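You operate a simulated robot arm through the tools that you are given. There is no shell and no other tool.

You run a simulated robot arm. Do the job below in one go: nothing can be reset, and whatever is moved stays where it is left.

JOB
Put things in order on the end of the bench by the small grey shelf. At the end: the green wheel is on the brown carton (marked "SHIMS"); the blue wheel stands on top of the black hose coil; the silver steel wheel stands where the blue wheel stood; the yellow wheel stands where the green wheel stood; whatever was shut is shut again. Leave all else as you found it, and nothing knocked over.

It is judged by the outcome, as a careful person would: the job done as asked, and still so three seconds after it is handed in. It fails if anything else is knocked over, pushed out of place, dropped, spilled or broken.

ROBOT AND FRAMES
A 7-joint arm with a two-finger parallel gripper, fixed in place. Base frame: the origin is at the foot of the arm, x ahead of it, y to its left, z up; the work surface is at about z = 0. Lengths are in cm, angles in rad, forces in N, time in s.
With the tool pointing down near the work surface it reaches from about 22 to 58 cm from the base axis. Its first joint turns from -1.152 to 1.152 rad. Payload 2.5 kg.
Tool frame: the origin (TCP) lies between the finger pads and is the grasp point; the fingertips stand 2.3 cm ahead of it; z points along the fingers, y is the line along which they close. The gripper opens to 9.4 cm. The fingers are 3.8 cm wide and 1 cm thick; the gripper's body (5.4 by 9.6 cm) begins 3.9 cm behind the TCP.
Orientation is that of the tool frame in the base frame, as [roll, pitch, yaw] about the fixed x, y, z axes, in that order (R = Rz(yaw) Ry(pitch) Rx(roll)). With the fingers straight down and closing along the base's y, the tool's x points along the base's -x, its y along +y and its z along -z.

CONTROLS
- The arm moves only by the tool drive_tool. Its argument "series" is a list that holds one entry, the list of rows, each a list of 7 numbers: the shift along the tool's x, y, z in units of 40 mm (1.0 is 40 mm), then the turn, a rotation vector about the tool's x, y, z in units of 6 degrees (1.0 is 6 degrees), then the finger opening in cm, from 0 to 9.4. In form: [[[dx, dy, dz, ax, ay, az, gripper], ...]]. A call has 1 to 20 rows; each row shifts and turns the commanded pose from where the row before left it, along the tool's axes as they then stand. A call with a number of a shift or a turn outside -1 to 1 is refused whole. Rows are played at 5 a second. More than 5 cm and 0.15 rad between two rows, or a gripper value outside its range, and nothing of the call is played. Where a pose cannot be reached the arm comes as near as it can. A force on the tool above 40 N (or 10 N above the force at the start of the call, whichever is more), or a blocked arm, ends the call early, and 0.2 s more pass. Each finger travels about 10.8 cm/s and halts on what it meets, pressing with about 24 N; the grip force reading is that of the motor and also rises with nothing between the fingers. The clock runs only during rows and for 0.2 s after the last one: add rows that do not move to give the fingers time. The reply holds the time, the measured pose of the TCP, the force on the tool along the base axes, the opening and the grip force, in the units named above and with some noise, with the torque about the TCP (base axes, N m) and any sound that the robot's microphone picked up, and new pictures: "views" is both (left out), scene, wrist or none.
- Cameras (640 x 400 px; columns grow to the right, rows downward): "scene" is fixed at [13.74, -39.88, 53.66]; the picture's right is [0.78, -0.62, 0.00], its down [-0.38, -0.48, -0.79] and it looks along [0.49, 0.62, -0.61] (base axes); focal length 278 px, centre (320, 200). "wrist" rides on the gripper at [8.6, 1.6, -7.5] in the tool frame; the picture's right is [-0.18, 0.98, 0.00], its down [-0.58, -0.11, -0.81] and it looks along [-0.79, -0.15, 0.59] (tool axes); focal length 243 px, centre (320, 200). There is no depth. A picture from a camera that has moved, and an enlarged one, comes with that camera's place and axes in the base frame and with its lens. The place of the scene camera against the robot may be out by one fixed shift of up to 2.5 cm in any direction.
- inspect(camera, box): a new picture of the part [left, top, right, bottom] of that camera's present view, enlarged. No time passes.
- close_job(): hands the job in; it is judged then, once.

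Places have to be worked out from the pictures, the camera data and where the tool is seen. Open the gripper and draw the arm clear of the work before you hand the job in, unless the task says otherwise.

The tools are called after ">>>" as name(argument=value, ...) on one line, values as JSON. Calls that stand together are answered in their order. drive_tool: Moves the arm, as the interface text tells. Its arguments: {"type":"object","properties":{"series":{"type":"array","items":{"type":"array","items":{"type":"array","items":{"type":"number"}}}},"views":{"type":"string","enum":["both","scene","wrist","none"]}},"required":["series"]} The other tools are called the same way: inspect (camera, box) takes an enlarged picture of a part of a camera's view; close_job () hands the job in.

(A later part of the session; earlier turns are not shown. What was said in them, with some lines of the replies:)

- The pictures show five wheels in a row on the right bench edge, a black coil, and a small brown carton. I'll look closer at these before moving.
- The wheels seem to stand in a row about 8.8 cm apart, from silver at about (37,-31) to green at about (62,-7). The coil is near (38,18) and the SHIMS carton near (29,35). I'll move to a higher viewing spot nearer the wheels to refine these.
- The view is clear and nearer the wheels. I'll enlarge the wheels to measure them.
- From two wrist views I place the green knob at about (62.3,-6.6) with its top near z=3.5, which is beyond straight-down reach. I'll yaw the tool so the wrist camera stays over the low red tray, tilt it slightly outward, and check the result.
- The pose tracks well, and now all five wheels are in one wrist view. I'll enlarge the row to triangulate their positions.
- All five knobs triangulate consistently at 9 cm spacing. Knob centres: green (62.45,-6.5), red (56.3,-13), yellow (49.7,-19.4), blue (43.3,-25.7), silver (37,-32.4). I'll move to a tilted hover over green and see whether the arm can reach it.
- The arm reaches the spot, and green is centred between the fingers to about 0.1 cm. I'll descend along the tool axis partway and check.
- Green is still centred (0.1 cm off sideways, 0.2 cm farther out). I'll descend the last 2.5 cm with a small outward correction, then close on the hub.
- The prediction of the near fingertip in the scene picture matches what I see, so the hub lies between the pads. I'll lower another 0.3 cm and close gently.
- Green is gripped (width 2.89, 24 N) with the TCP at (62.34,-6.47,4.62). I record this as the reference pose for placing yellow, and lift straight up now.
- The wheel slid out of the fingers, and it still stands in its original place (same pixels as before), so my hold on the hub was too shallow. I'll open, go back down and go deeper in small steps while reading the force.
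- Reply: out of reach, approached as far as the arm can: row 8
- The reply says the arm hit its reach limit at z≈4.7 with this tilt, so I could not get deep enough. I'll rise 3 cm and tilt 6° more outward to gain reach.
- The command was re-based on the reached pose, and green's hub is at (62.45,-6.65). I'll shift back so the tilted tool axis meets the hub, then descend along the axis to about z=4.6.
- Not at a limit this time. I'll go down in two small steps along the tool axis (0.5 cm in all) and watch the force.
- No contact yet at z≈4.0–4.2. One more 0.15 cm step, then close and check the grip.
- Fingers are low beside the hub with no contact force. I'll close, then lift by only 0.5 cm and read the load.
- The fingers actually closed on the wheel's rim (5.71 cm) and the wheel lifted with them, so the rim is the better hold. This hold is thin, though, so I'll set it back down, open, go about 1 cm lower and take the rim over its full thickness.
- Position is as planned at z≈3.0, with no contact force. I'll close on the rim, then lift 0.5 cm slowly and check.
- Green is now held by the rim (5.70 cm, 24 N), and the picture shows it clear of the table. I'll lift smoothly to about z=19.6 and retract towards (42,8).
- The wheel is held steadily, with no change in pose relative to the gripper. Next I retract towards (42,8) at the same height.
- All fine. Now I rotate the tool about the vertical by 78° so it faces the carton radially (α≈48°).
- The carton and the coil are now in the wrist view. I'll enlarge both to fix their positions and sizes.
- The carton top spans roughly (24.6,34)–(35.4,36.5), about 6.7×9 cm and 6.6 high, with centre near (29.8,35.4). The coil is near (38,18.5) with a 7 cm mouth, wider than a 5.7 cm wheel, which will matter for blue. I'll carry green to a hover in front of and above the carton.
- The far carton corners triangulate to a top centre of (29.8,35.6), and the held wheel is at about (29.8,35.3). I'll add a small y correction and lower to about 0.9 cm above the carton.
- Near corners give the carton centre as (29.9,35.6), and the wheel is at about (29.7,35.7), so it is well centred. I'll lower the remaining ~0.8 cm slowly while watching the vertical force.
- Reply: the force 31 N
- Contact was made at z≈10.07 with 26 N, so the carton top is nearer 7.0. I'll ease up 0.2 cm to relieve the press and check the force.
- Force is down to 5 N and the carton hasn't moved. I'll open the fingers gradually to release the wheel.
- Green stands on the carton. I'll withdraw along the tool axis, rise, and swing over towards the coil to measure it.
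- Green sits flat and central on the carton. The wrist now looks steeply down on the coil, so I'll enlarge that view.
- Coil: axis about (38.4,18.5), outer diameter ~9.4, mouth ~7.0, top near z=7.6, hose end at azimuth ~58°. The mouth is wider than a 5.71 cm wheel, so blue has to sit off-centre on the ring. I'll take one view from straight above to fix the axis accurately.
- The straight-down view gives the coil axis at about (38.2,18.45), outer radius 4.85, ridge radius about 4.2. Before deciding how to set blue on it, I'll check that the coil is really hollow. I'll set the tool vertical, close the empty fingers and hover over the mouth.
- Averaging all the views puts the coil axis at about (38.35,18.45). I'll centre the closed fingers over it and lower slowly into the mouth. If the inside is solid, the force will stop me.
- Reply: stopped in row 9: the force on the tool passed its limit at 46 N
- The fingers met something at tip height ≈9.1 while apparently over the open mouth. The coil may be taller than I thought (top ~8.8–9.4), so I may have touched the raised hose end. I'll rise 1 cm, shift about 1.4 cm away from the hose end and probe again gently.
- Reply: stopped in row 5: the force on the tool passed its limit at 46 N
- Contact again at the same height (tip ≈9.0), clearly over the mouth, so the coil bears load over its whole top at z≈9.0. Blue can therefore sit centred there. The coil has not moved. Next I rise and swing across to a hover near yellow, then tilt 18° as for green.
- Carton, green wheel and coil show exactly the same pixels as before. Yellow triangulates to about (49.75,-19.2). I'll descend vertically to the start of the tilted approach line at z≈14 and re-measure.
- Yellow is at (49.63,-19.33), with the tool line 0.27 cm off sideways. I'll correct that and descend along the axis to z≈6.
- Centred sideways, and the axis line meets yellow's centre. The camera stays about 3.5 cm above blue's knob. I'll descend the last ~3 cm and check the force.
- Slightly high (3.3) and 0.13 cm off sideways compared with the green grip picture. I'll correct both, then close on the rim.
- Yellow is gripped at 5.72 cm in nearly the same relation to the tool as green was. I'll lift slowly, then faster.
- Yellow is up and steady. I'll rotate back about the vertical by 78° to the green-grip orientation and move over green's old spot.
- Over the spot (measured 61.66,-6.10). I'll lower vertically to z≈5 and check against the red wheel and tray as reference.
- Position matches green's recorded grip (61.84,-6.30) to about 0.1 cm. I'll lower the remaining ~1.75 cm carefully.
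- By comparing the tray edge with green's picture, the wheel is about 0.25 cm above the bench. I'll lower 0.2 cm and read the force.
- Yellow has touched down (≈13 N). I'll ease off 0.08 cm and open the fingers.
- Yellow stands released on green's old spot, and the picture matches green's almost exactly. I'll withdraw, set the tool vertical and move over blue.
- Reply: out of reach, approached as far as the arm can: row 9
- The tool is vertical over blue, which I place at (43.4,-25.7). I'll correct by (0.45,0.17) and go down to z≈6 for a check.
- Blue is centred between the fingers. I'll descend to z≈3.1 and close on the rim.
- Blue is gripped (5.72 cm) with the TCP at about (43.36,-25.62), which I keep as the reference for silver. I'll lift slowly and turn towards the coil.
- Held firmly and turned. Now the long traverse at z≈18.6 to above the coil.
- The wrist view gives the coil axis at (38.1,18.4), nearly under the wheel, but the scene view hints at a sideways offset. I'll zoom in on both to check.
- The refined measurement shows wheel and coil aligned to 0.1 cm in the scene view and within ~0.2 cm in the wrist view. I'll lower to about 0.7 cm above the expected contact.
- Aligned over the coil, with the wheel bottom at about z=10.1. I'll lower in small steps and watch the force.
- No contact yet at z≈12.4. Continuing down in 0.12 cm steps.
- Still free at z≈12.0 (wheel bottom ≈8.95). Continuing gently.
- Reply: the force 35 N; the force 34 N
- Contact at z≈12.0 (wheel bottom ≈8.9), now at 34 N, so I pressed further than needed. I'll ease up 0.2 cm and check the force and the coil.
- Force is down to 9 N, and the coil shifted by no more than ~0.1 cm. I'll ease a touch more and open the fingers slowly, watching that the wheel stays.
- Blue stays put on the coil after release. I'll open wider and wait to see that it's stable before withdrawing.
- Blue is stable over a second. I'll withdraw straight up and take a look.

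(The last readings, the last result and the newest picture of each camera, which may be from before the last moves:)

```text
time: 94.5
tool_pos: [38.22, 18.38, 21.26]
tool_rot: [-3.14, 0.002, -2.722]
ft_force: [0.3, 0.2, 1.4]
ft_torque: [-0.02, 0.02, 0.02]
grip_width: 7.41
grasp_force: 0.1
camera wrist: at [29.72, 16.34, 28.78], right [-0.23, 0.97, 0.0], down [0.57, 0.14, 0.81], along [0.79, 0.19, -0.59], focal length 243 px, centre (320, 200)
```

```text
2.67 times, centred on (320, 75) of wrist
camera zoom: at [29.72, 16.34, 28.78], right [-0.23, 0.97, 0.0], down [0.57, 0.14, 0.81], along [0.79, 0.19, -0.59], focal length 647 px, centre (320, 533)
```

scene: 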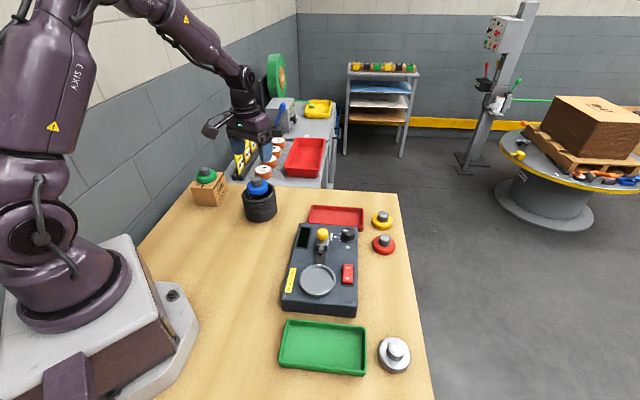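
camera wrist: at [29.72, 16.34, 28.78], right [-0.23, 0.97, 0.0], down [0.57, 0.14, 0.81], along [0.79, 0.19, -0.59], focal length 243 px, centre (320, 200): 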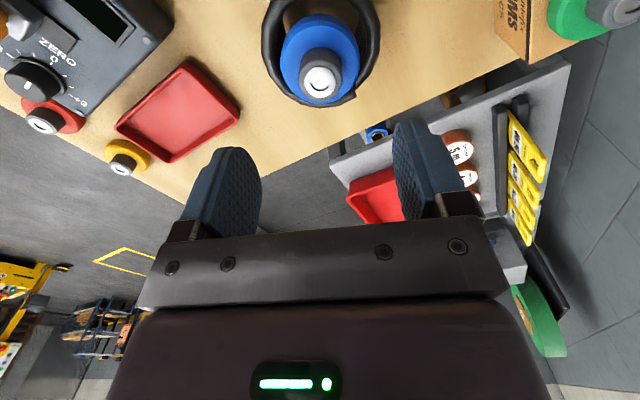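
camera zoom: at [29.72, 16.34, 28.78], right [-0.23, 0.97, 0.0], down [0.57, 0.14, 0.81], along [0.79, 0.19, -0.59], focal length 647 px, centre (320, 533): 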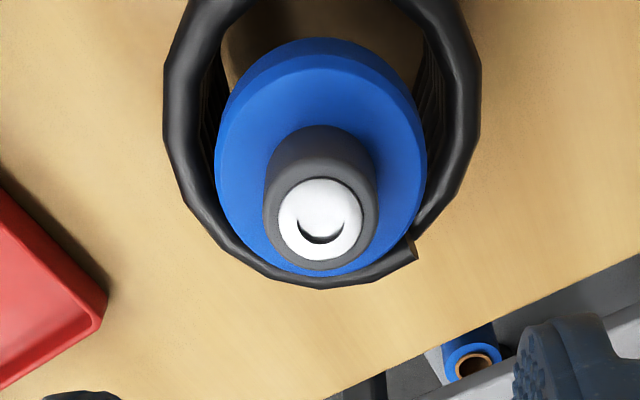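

Blue stands on the coil, centred and steady. Next I rotate the tool and traverse towards silver.

>>> drive_tool(series=[[[0, 0, 0, 0, 0, 1, 7.4], [0, 0, 0, 0, 0, 1, 7.4], [0, 0, 0, 0, 0, 1, 7.4], [0, 0, 0, 0, 0, 1, 7.4], [0, 0, 0, 0, 0, 1, 7.4], [0, 0, 0, 0, 0, 1, 7.4], [0, 0, 0, 0, 0, 1, 7.4], [0, 0, 0, 0, 0, 1, 7.4], [0, 0, 0, 0, 0, 1, 7.4], [-0.435, -0.7963, 0.0946, 0, 0, 0, 7.4], [-0.435, -0.7963, 0.0946, 0, 0, 0, 7.4], [-0.435, -0.7963, 0.0946, 0, 0, 0, 7.4], [-0.435, -0.7963, 0.0946, 0, 0, 0, 7.4], [-0.435, -0.7963, 0.0946, 0, 0, 0, 7.4], [-0.435, -0.7963, 0.0946, 0, 0, 0, 7.4], [-0.435, -0.7963, 0.0946, 0, 0, 0, 7.4], [0, 0, 0, 0, 0, 0, 7.4]]], views="scene")

>>> drive_tool(series=[[[-0.435, -0.7963, 0.0946, 0, 0, 0, 7.4], [-0.435, -0.7963, 0.0946, 0, 0, 0, 7.4], [-0.435, -0.7963, 0.0946, 0, 0, 0, 7.4], [-0.435, -0.7963, 0.0946, 0, 0, 0, 7.4], [-0.435, -0.7963, 0.0946, 0, 0, 0, 7.4], [-0.435, -0.7963, 0.0946, 0, 0, 0, 7.4], [-0.435, -0.7963, 0.0946, 0, 0, 0, 7.4], [0, 0, 0, 0, 0, 0, 7.4], [0, 0, 0, 0, 0, 0, 7.4]]], views="both")

>>> inspect(camera="wrist", box=[200, 0, 440, 150])

>>> inspect(camera="scene", box=[230, 160, 290, 225])

```text
time: 98.1
tool_pos: [37.48, -7.15, 18.83]
tool_rot: [3.141, 0.0, 2.619]
ft_force: [0.5, 0.4, 1.0]
ft_torque: [0.01, -0.01, -0.02]
grip_width: 7.41
grasp_force: 0.1
```

scene: 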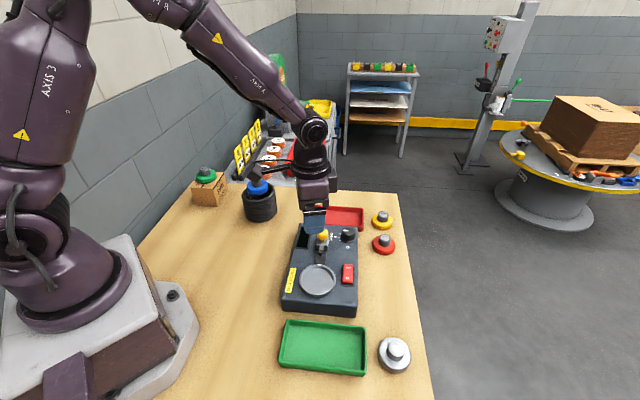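

```text
time: 100.1
tool_pos: [37.01, -32.61, 15.96]
tool_rot: [-3.14, 0.004, 2.618]
ft_force: [0.1, 0.5, 0.1]
ft_torque: [-0.03, 0.0, -0.01]
grip_width: 7.39
grasp_force: 0.1
camera wrist: at [30.27, -26.89, 23.48], right [0.65, 0.76, 0.0], down [0.45, -0.38, 0.81], along [0.61, -0.53, -0.59], focal length 243 px, centre (320, 200)
```

scene: 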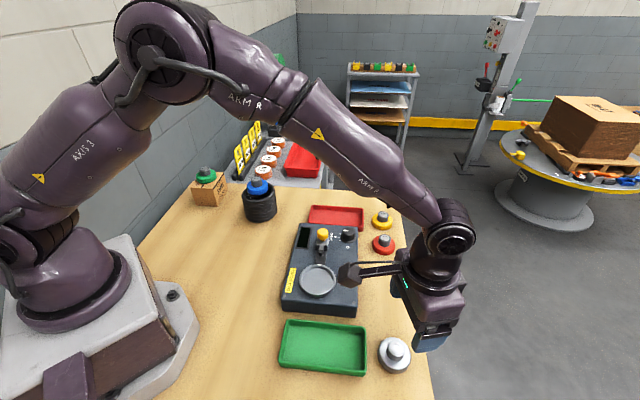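
wrist: 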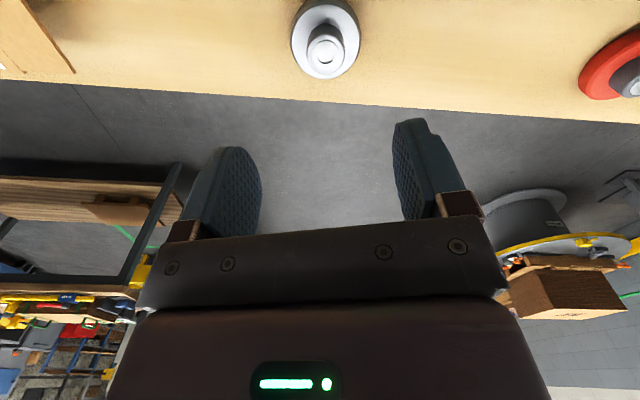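

```text
2.67 times, centred on (320, 75) of wrist
camera zoom: at [30.27, -26.89, 23.48], right [0.65, 0.76, 0.0], down [0.45, -0.38, 0.81], along [0.61, -0.53, -0.59], focal length 647 px, centre (320, 533)
```

zoom: 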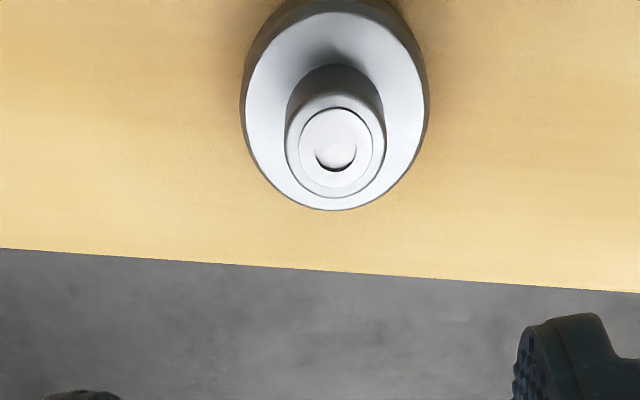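

```text
6.15 times, centred on (260, 192) of scene
camera zoom: at [13.74, -39.88, 53.66], right [0.78, -0.62, 0.0], down [-0.38, -0.48, -0.79], along [0.49, 0.62, -0.61], focal length 1709 px, centre (689, 246)
```

zoom: 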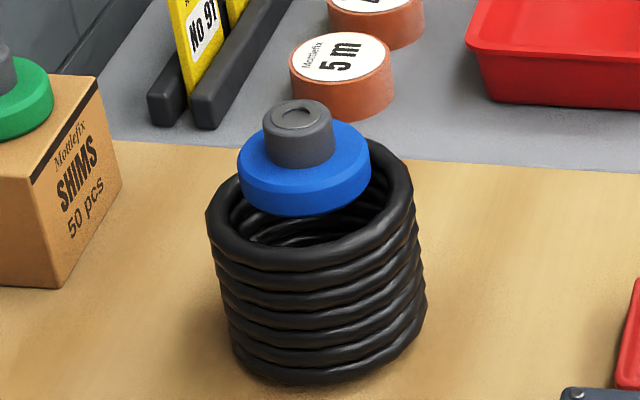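

Silver is at about (37.0,-32.1), so I need to shift (0.25,0.43) along tool x,y. I'll go down to z≈6 and check.

>>> drive_tool(series=[[[0.0625, 0.1075, 0, 0, 0, 0, 7.4], [0, 0, 0.6, 0, 0, 0, 7.4], [0, 0, 0.8, 0, 0, 0, 7.4], [0, 0, 0.8, 0, 0, 0, 7.4], [0, 0, 0.3, 0, 0, 0, 7.4], [0, 0, 0, 0, 0, 0, 7.4], [0, 0, 0, 0, 0, 0, 7.4]]], views="both")

>>> inspect(camera="wrist", box=[160, 0, 480, 200])

>>> inspect(camera="scene", box=[340, 290, 450, 390])

```text
time: 101.7
tool_pos: [36.88, -32.04, 5.84]
tool_rot: [3.141, 0.003, 2.617]
ft_force: [0.1, 0.3, 0.1]
ft_torque: [0.03, -0.02, -0.01]
grip_width: 7.38
grasp_force: 0.1
camera wrist: at [30.15, -26.3, 13.45], right [0.65, 0.76, 0.0], down [0.45, -0.38, 0.81], along [0.61, -0.53, -0.59], focal length 243 px, centre (320, 200)
```

scene: 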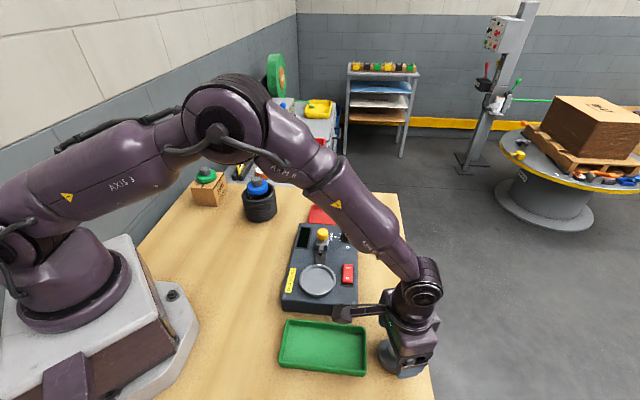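
wrist: 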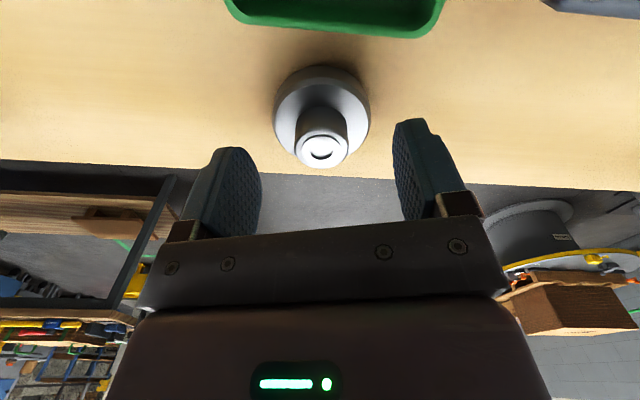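

```text
2.00 times, centred on (320, 100) of wrist
camera zoom: at [30.15, -26.3, 13.45], right [0.65, 0.76, 0.0], down [0.45, -0.38, 0.81], along [0.61, -0.53, -0.59], focal length 485 px, centre (320, 400)
```

zoom: 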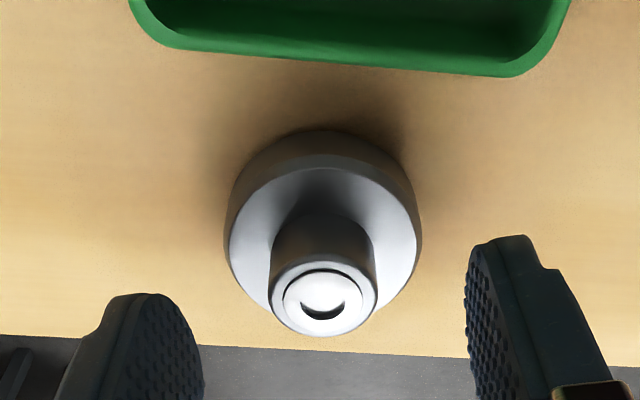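

```text
4.00 times, centred on (395, 340) of scene
camera zoom: at [13.74, -39.88, 53.66], right [0.78, -0.62, 0.0], down [-0.38, -0.48, -0.79], along [0.49, 0.62, -0.61], focal length 1111 px, centre (20, -360)
```

zoom: 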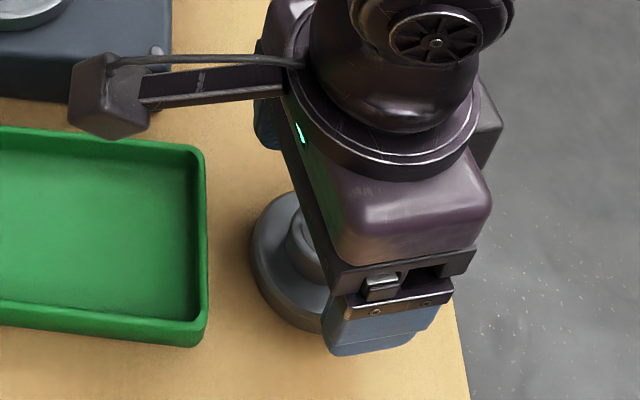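

Silver is centred just as blue was. I'll descend to about z=2.95 and close on the rim.

>>> drive_tool(series=[[[0, 0, 0.35, 0, 0, 0, 7.4], [0, 0, 0.25, 0, 0, 0, 7.4], [0, 0, 0.12, 0, 0, 0, 7.4], [0, 0, 0, 0, 0, 0, 7.4], [0, 0, 0, 0, 0, 0, 6.5], [0, 0, 0, 0, 0, 0, 5.9], [0, 0, 0, 0, 0, 0, 5.2], [0, 0, 0, 0, 0, 0, 4.5], [0, 0, 0, 0, 0, 0, 4.0], [0, 0, 0, 0, 0, 0, 4.0]]], views="both")

>>> inspect(camera="wrist", box=[200, 40, 440, 190])

```text
time: 103.9
tool_pos: [36.88, -32.1, 3.16]
tool_rot: [-3.141, 0.002, 2.618]
ft_force: [0.5, -0.1, 0.2]
ft_torque: [0.03, -0.04, -0.01]
grip_width: 5.73
grasp_force: 24.0
camera wrist: at [30.19, -26.47, 10.63], right [0.65, 0.76, 0.0], down [0.45, -0.38, 0.81], along [0.61, -0.53, -0.59], focal length 243 px, centre (320, 200)
```

scene: 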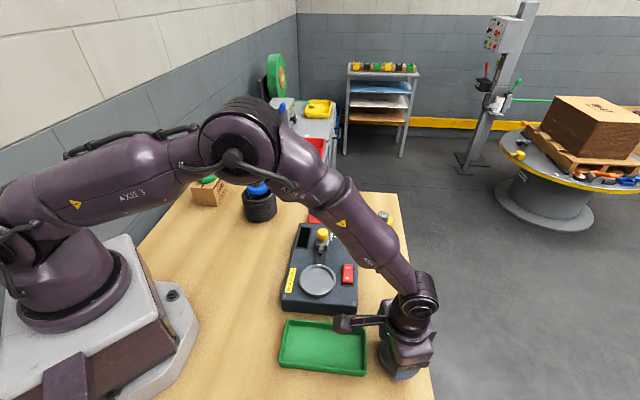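
wrist: 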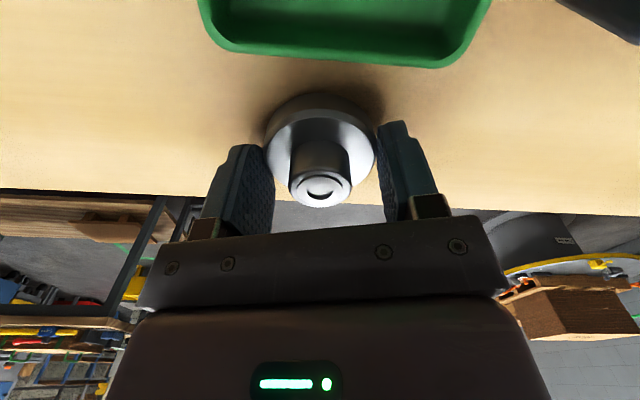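

```text
2.67 times, centred on (320, 115) of wrist
camera zoom: at [30.19, -26.47, 10.63], right [0.65, 0.76, 0.0], down [0.45, -0.38, 0.81], along [0.61, -0.53, -0.59], focal length 647 px, centre (320, 427)
```

zoom: 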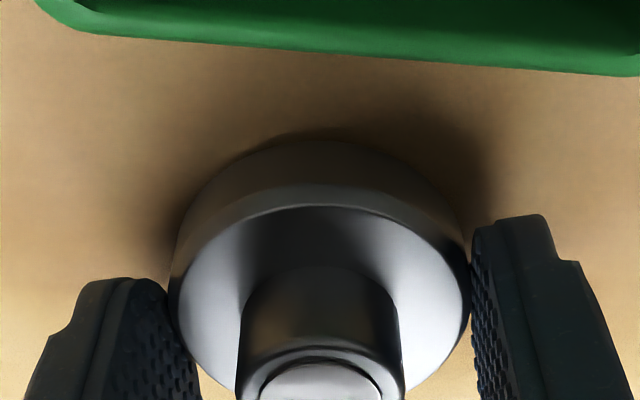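

Silver is gripped at 5.73 cm, in the same relation as blue. I'll lift just 0.6 cm first to check its weight and that it holds.

>>> drive_tool(series=[[[0, 0, -0.05, 0, 0, 0, 4.0], [0, 0, -0.1, 0, 0, 0, 4.0], [0, 0, 0, 0, 0, 0, 4.0], [0, 0, 0, 0, 0, 0, 4.0]]], views="wrist")

>>> inspect(camera="wrist", box=[200, 40, 440, 190])

```text
time: 104.9
tool_pos: [36.97, -32.15, 3.74]
tool_rot: [-3.142, 0.001, 2.62]
ft_force: [-0.5, -0.1, -3.5]
ft_torque: [-0.04, -0.01, 0.02]
grip_width: 5.76
grasp_force: 24.0
camera wrist: at [30.24, -26.51, 11.19], right [0.65, 0.76, 0.0], down [0.45, -0.38, 0.81], along [0.61, -0.53, -0.59], focal length 243 px, centre (320, 200)
```

wrist: 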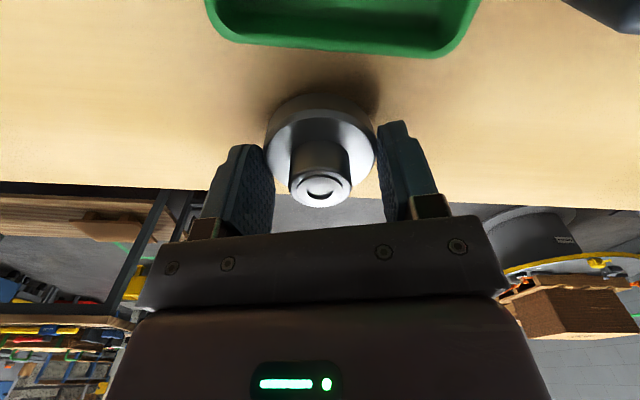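

```text
2.67 times, centred on (320, 115) of wrist
camera zoom: at [30.24, -26.51, 11.19], right [0.65, 0.76, 0.0], down [0.45, -0.38, 0.81], along [0.61, -0.53, -0.59], focal length 647 px, centre (320, 427)
```

zoom: 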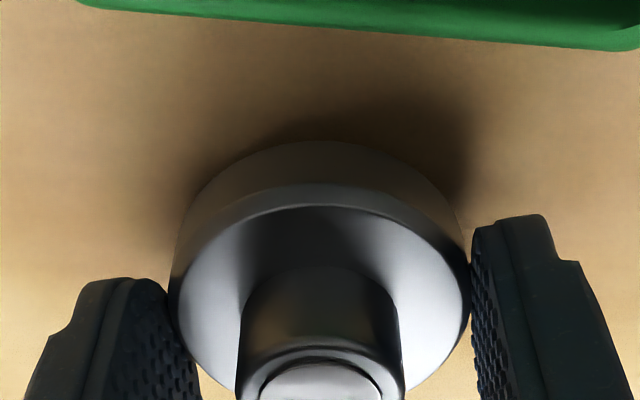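

Silver holds (about 3.5 N more load, as expected for steel). I'll lift a further 6 cm and move to blue's old place.

>>> drive_tool(series=[[[0, 0, -0.3, 0, 0, 0, 4.0], [0, 0, -0.6, 0, 0, 0, 4.0], [0, 0, -0.6, 0, 0, 0, 4.0], [-0.0967, 0.3675, 0, 0, 0, 0, 4.0], [-0.1933, 0.735, 0, 0, 0, 0, 4.0], [-0.1933, 0.735, 0, 0, 0, 0, 4.0], [-0.0967, 0.3675, 0, 0, 0, 0, 4.0], [0, 0, 0, 0, 0, 0, 4.0], [0, 0, 0.6, 0, 0, 0, 4.0], [0, 0, 0.5, 0, 0, 0, 4.0], [0, 0, 0.15, 0, 0, 0, 4.0], [0, 0, 0, 0, 0, 0, 4.0], [0, 0, 0, 0, 0, 0, 4.0]]], views="both")

>>> inspect(camera="scene", box=[340, 250, 450, 350])

```text
time: 107.7
tool_pos: [43.35, -25.48, 4.72]
tool_rot: [-3.14, 0.001, 2.617]
ft_force: [-0.3, -0.3, -2.4]
ft_torque: [0.0, 0.02, 0.0]
grip_width: 5.73
grasp_force: 24.3
camera wrist: at [36.7, -19.8, 12.24], right [0.65, 0.76, 0.0], down [0.45, -0.38, 0.81], along [0.61, -0.53, -0.59], focal length 243 px, centre (320, 200)
```

scene: 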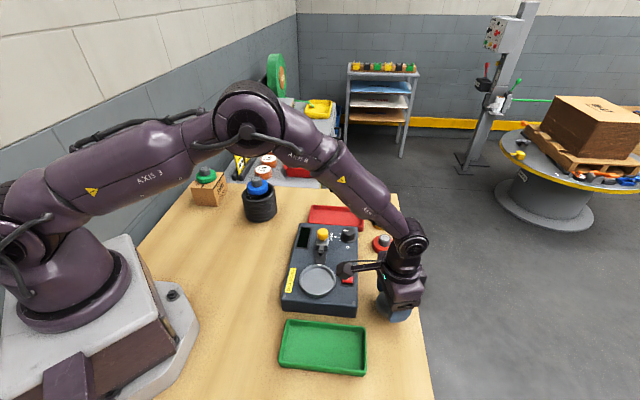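
wrist: 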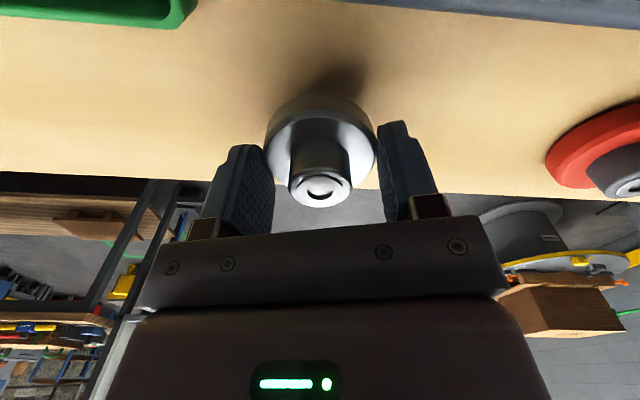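

```text
4.00 times, centred on (395, 300) of scene
camera zoom: at [13.74, -39.88, 53.66], right [0.78, -0.62, 0.0], down [-0.38, -0.48, -0.79], along [0.49, 0.62, -0.61], focal length 1111 px, centre (20, -200)
```

zoom: 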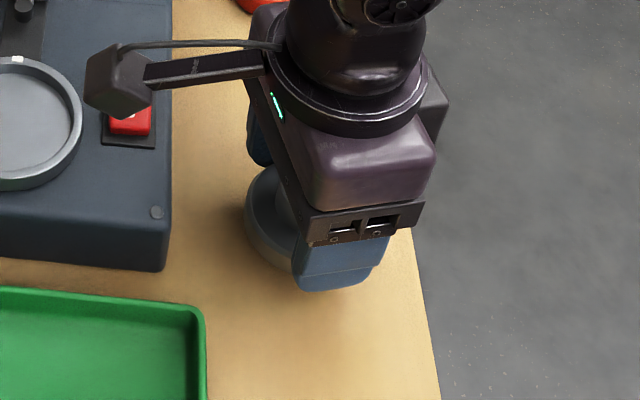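

Over blue's old place (43.35,-25.48). I'll lower 1.4 cm, then feel for the bench in small steps.

>>> drive_tool(series=[[[0, 0, 0.2, 0, 0, 0, 4.0], [0, 0, 0.12, 0, 0, 0, 4.0], [0, 0, 0.04, 0, 0, 0, 4.0], [0, 0, 0, 0, 0, 0, 4.0]]], views="none")

>>> drive_tool(series=[[[0, 0, 0.025, 0, 0, 0, 4.0], [0, 0, 0, 0, 0, 0, 4.0]]], views="wrist")

```text
time: 108.7
tool_pos: [43.26, -25.54, 3.4]
tool_rot: [3.142, 0.002, 2.617]
ft_force: [-0.6, 0.7, -3.6]
ft_torque: [0.0, -0.01, -0.02]
grip_width: 5.75
grasp_force: 23.9
```

```text
time: 109.3
tool_pos: [43.19, -25.39, 3.27]
tool_rot: [3.139, 0.002, 2.618]
ft_force: [0.1, -0.4, -3.1]
ft_torque: [0.0, -0.01, -0.01]
grip_width: 5.73
grasp_force: 23.9
camera wrist: at [36.59, -19.86, 10.77], right [0.65, 0.76, 0.0], down [0.45, -0.38, 0.81], along [0.61, -0.53, -0.59], focal length 243 px, centre (320, 200)
```

wrist: 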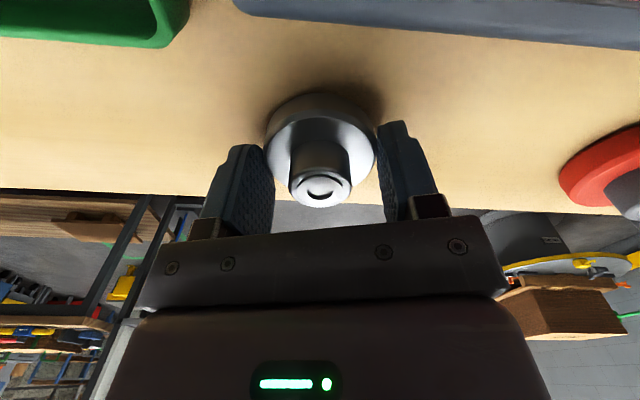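

The picture matches blue's grip view (tray corner and device edge in the same places). Still hanging (−3.1 N), so I lower a little more.

>>> drive_tool(series=[[[0, 0, 0.025, 0, 0, 0, 4.0], [0, 0, 0, 0, 0, 0, 4.0]]], views="none")

```text
time: 109.9
tool_pos: [43.41, -25.59, 3.19]
tool_rot: [3.14, 0.003, 2.619]
ft_force: [0.5, 0.6, -3.0]
ft_torque: [0.03, 0.03, -0.02]
grip_width: 5.73
grasp_force: 24.2
```

Still no contact; another 0.08 cm.

>>> drive_tool(series=[[[0, 0, 0.02, 0, 0, 0, 4.0], [0, 0, 0, 0, 0, 0, 4.0]]], views="none")

```text
time: 110.5
tool_pos: [43.52, -25.52, 3.13]
tool_rot: [3.141, 0.0, 2.616]
ft_force: [-1.9, 1.2, 2.4]
ft_torque: [0.07, 0.03, 0.06]
grip_width: 5.76
grasp_force: 24.0
```

Silver has just touched down (+2.4 N). I'll open the fingers.

>>> drive_tool(series=[[[0, 0, 0, 0, 0, 0, 5.6], [0, 0, 0, 0, 0, 0, 5.9], [0, 0, 0, 0, 0, 0, 6.5], [0, 0, 0, 0, 0, 0, 7.4], [0, 0, 0, 0, 0, 0, 7.4]]], views="both")

>>> inspect(camera="wrist", box=[200, 40, 440, 190])

```text
time: 111.7
tool_pos: [43.39, -25.65, 3.1]
tool_rot: [3.141, 0.002, 2.617]
ft_force: [-0.2, 0.3, 1.2]
ft_torque: [-0.01, 0.0, 0.01]
grip_width: 7.41
grasp_force: 0.0
camera wrist: at [36.67, -19.9, 10.6], right [0.65, 0.76, 0.0], down [0.45, -0.38, 0.81], along [0.61, -0.53, -0.59], focal length 243 px, centre (320, 200)
```

scene: 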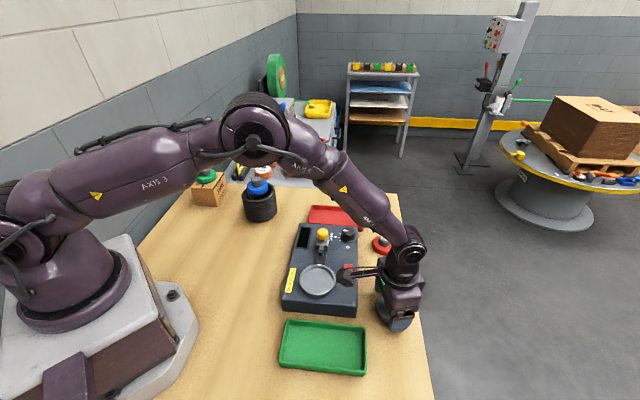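
wrist: 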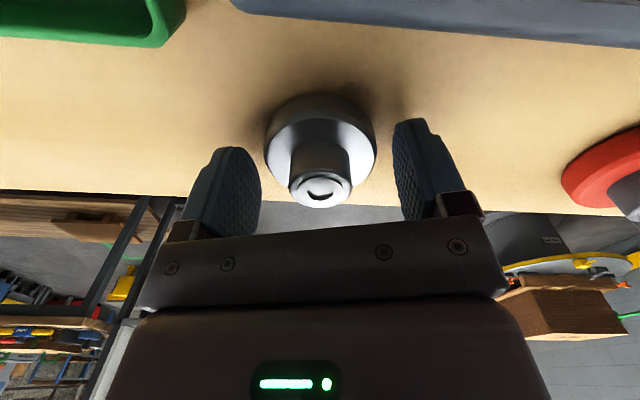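

```text
2.67 times, centred on (320, 115) of wrist
camera zoom: at [36.67, -19.9, 10.6], right [0.65, 0.76, 0.0], down [0.45, -0.38, 0.81], along [0.61, -0.53, -0.59], focal length 647 px, centre (320, 427)
```

zoom: 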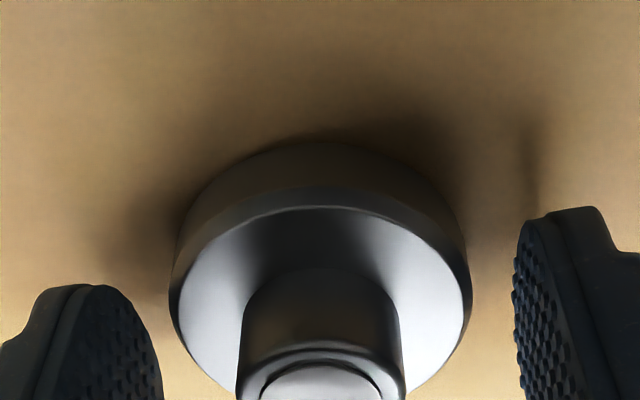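

Silver stands on blue's old spot. I'll withdraw straight up and retract clear of the work, then inspect everything.

>>> drive_tool(series=[[[0, 0, -0.25, 0, 0, 0, 7.4], [0, 0, -0.6, 0, 0, 0, 7.4], [0, 0, -0.85, 0, 0, 0, 7.4], [0, 0, -0.9, 0, 0, 0, 7.4], [0, 0, -0.9, 0, 0, 0, 7.4], [0, 0, -0.9, 0, 0, 0, 7.4], [0, 0, -0.9, 0, 0, 0, 7.4], [0.7, 0.3, -0.4, 0, 0, 0, 8.0], [0.7, 0.3, -0.4, 0, 0, 0, 9.0], [0.7, 0.3, -0.4, 0, 0, 0, 9.4], [0.7, 0.3, -0.3, 0, 0, 0, 9.4], [0, 0, 0, 0, 0, 0, 9.4], [0, 0, 0, 0, 0, 0, 9.4]]], views="both")

>>> inspect(camera="scene", box=[270, 190, 430, 290])

>>> inspect(camera="scene", box=[270, 280, 430, 380])

>>> inspect(camera="scene", box=[180, 150, 300, 225])

```text
time: 114.5
tool_pos: [36.04, -15.42, 30.42]
tool_rot: [-3.14, 0.001, 2.618]
ft_force: [-0.1, -0.2, -1.1]
ft_torque: [0.02, 0.0, -0.01]
grip_width: 9.41
grasp_force: 0.0
camera wrist: at [29.35, -9.8, 37.96], right [0.65, 0.76, 0.0], down [0.45, -0.38, 0.81], along [0.61, -0.53, -0.59], focal length 243 px, centre (320, 200)
```

scene: 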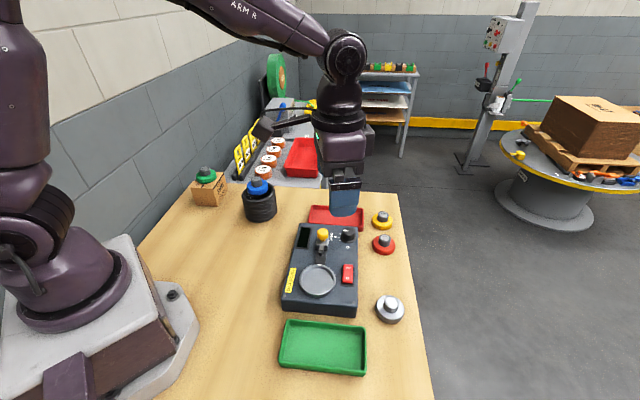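
wrist: 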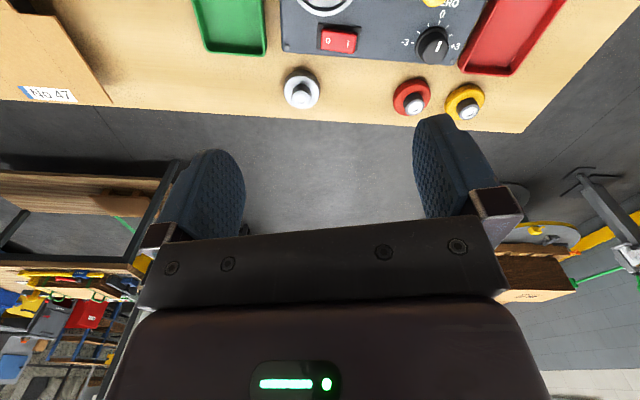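

```text
4.00 times, centred on (350, 240) of scene
camera zoom: at [13.74, -39.88, 53.66], right [0.78, -0.62, 0.0], down [-0.38, -0.48, -0.79], along [0.49, 0.62, -0.61], focal length 1111 px, centre (200, 40)
```

zoom: 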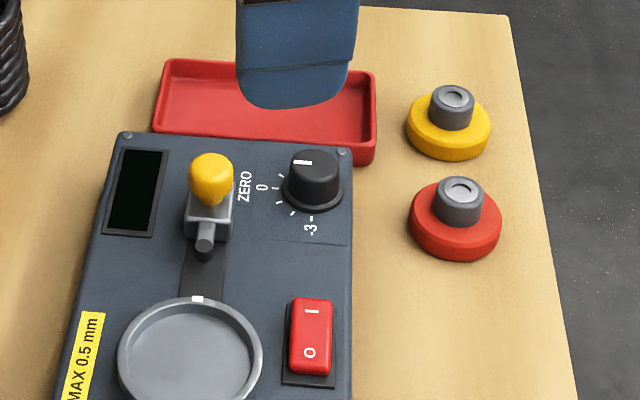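

```text
4.00 times, centred on (350, 330) of scene
camera zoom: at [13.74, -39.88, 53.66], right [0.78, -0.62, 0.0], down [-0.38, -0.48, -0.79], along [0.49, 0.62, -0.61], focal length 1111 px, centre (200, -320)
```

zoom: 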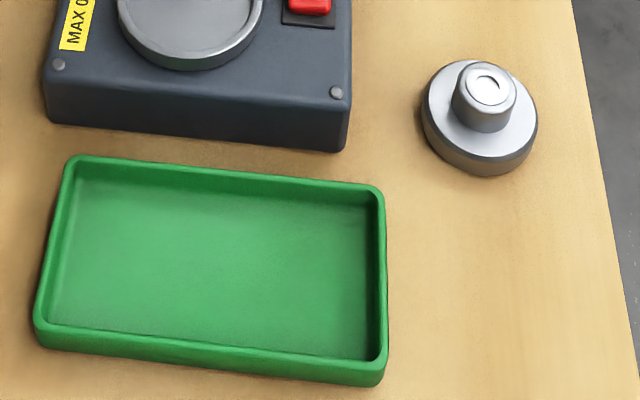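

```text
5.33 times, centred on (240, 188) of scene
camera zoom: at [13.74, -39.88, 53.66], right [0.78, -0.62, 0.0], down [-0.38, -0.48, -0.79], along [0.49, 0.62, -0.61], focal length 1481 px, centre (747, 267)
```

zoom: 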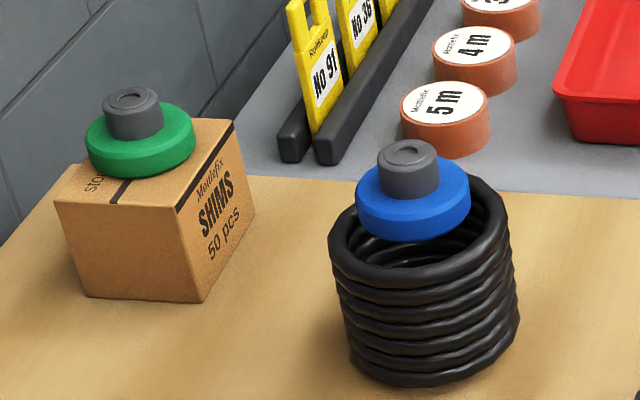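

All four wheels are in place: yellow and silver cover the same pixels that green and blue did, the carton is unmoved and the coil is within ~0.15 cm. I'll draw the arm back to its starting pose and make one last check.

>>> drive_tool(series=[[[0.583, 0.7125, -0.179, 0, 0, 0, 9.4], [0.583, 0.7125, -0.179, 0, 0, 0, 9.4], [0.583, 0.7125, -0.179, 0, 0, 0, 9.4], [0.583, 0.7125, -0.179, 0, 0, 0, 9.4], [0.583, 0.7125, -0.179, 0, 0, 0, 9.4], [0.583, 0.7125, -0.179, 0, 0, 0, 9.4], [0, 0, 0, 0, 0, 0, 9.4], [0, 0, 0, 0, 0, 0, 9.4], [0, 0, 0, 0, 0, 0, 9.4], [0, 0, 0, 0, 0, 0, 9.4]]], views="both")

>>> inspect(camera="scene", box=[180, 140, 440, 390])

>>> inspect(camera="scene", box=[220, 160, 300, 225])

```text
time: 116.7
tool_pos: [32.08, 5.94, 34.68]
tool_rot: [-3.141, 0.003, 2.617]
ft_force: [0.2, 0.2, 0.2]
ft_torque: [0.01, 0.0, -0.02]
grip_width: 9.39
grasp_force: 0.0
camera wrist: at [25.39, 11.61, 42.31], right [0.65, 0.76, 0.0], down [0.45, -0.38, 0.81], along [0.61, -0.53, -0.59], focal length 243 px, centre (320, 200)
```

scene: 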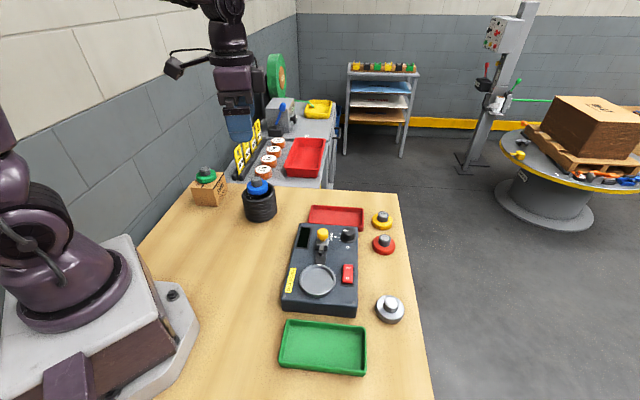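
wrist: 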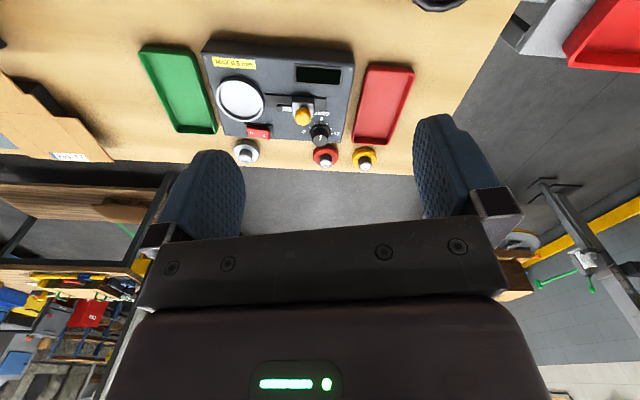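

```text
1.60 times, centred on (310, 265) of scene
camera zoom: at [13.74, -39.88, 53.66], right [0.78, -0.62, 0.0], down [-0.38, -0.48, -0.79], along [0.49, 0.62, -0.61], focal length 444 px, centre (336, 96)
```

zoom: 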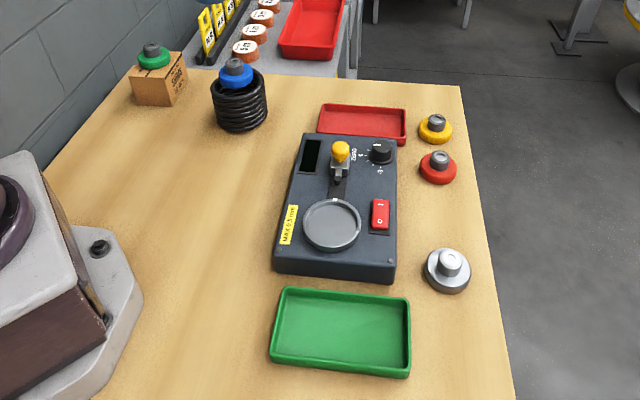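

```text
6.15 times, centred on (260, 192) of scene
camera zoom: at [13.74, -39.88, 53.66], right [0.78, -0.62, 0.0], down [-0.38, -0.48, -0.79], along [0.49, 0.62, -0.61], focal length 1709 px, centre (689, 246)
```

zoom: 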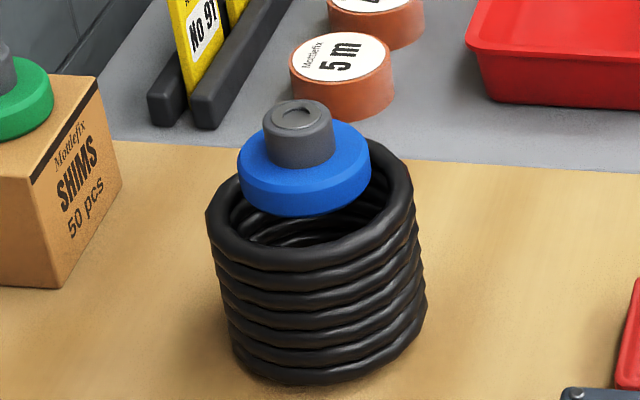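

Final check: green is on the SHIMS carton, blue stands on the coil, silver is on blue's old place and yellow on green's. Red and everything else look untouched, nothing was opened, and the arm is clear with the gripper open. I'm handing the job in.

>>> close_job()

```text
The job is handed in.
```

The four wheels are where you asked, and I've handed the job in. In the last pictures all of them were standing steady.

- **Green wheel:** it sits flat and central on the brown "SHIMS" carton, and the carton did not move.
- **Blue wheel:** it stands centred on top of the black hose coil. The coil shifted about 0.15–0.2 cm while I set the wheel down. The coil's mouth looks wider than the wheel, so I pressed on it first; it bears load right across its top.
- **Silver steel wheel:** it stands where the blue wheel stood.
- **Yellow wheel:** it stands where the green wheel stood.

My first grip on the green wheel slipped, but the wheel stayed in place and nothing was dropped. I didn't open anything, so nothing needed shutting again. The red wheel, the trays and the gauge with its controls look the same as at the start. The gripper is open and the arm is back near its starting position, clear of the work.
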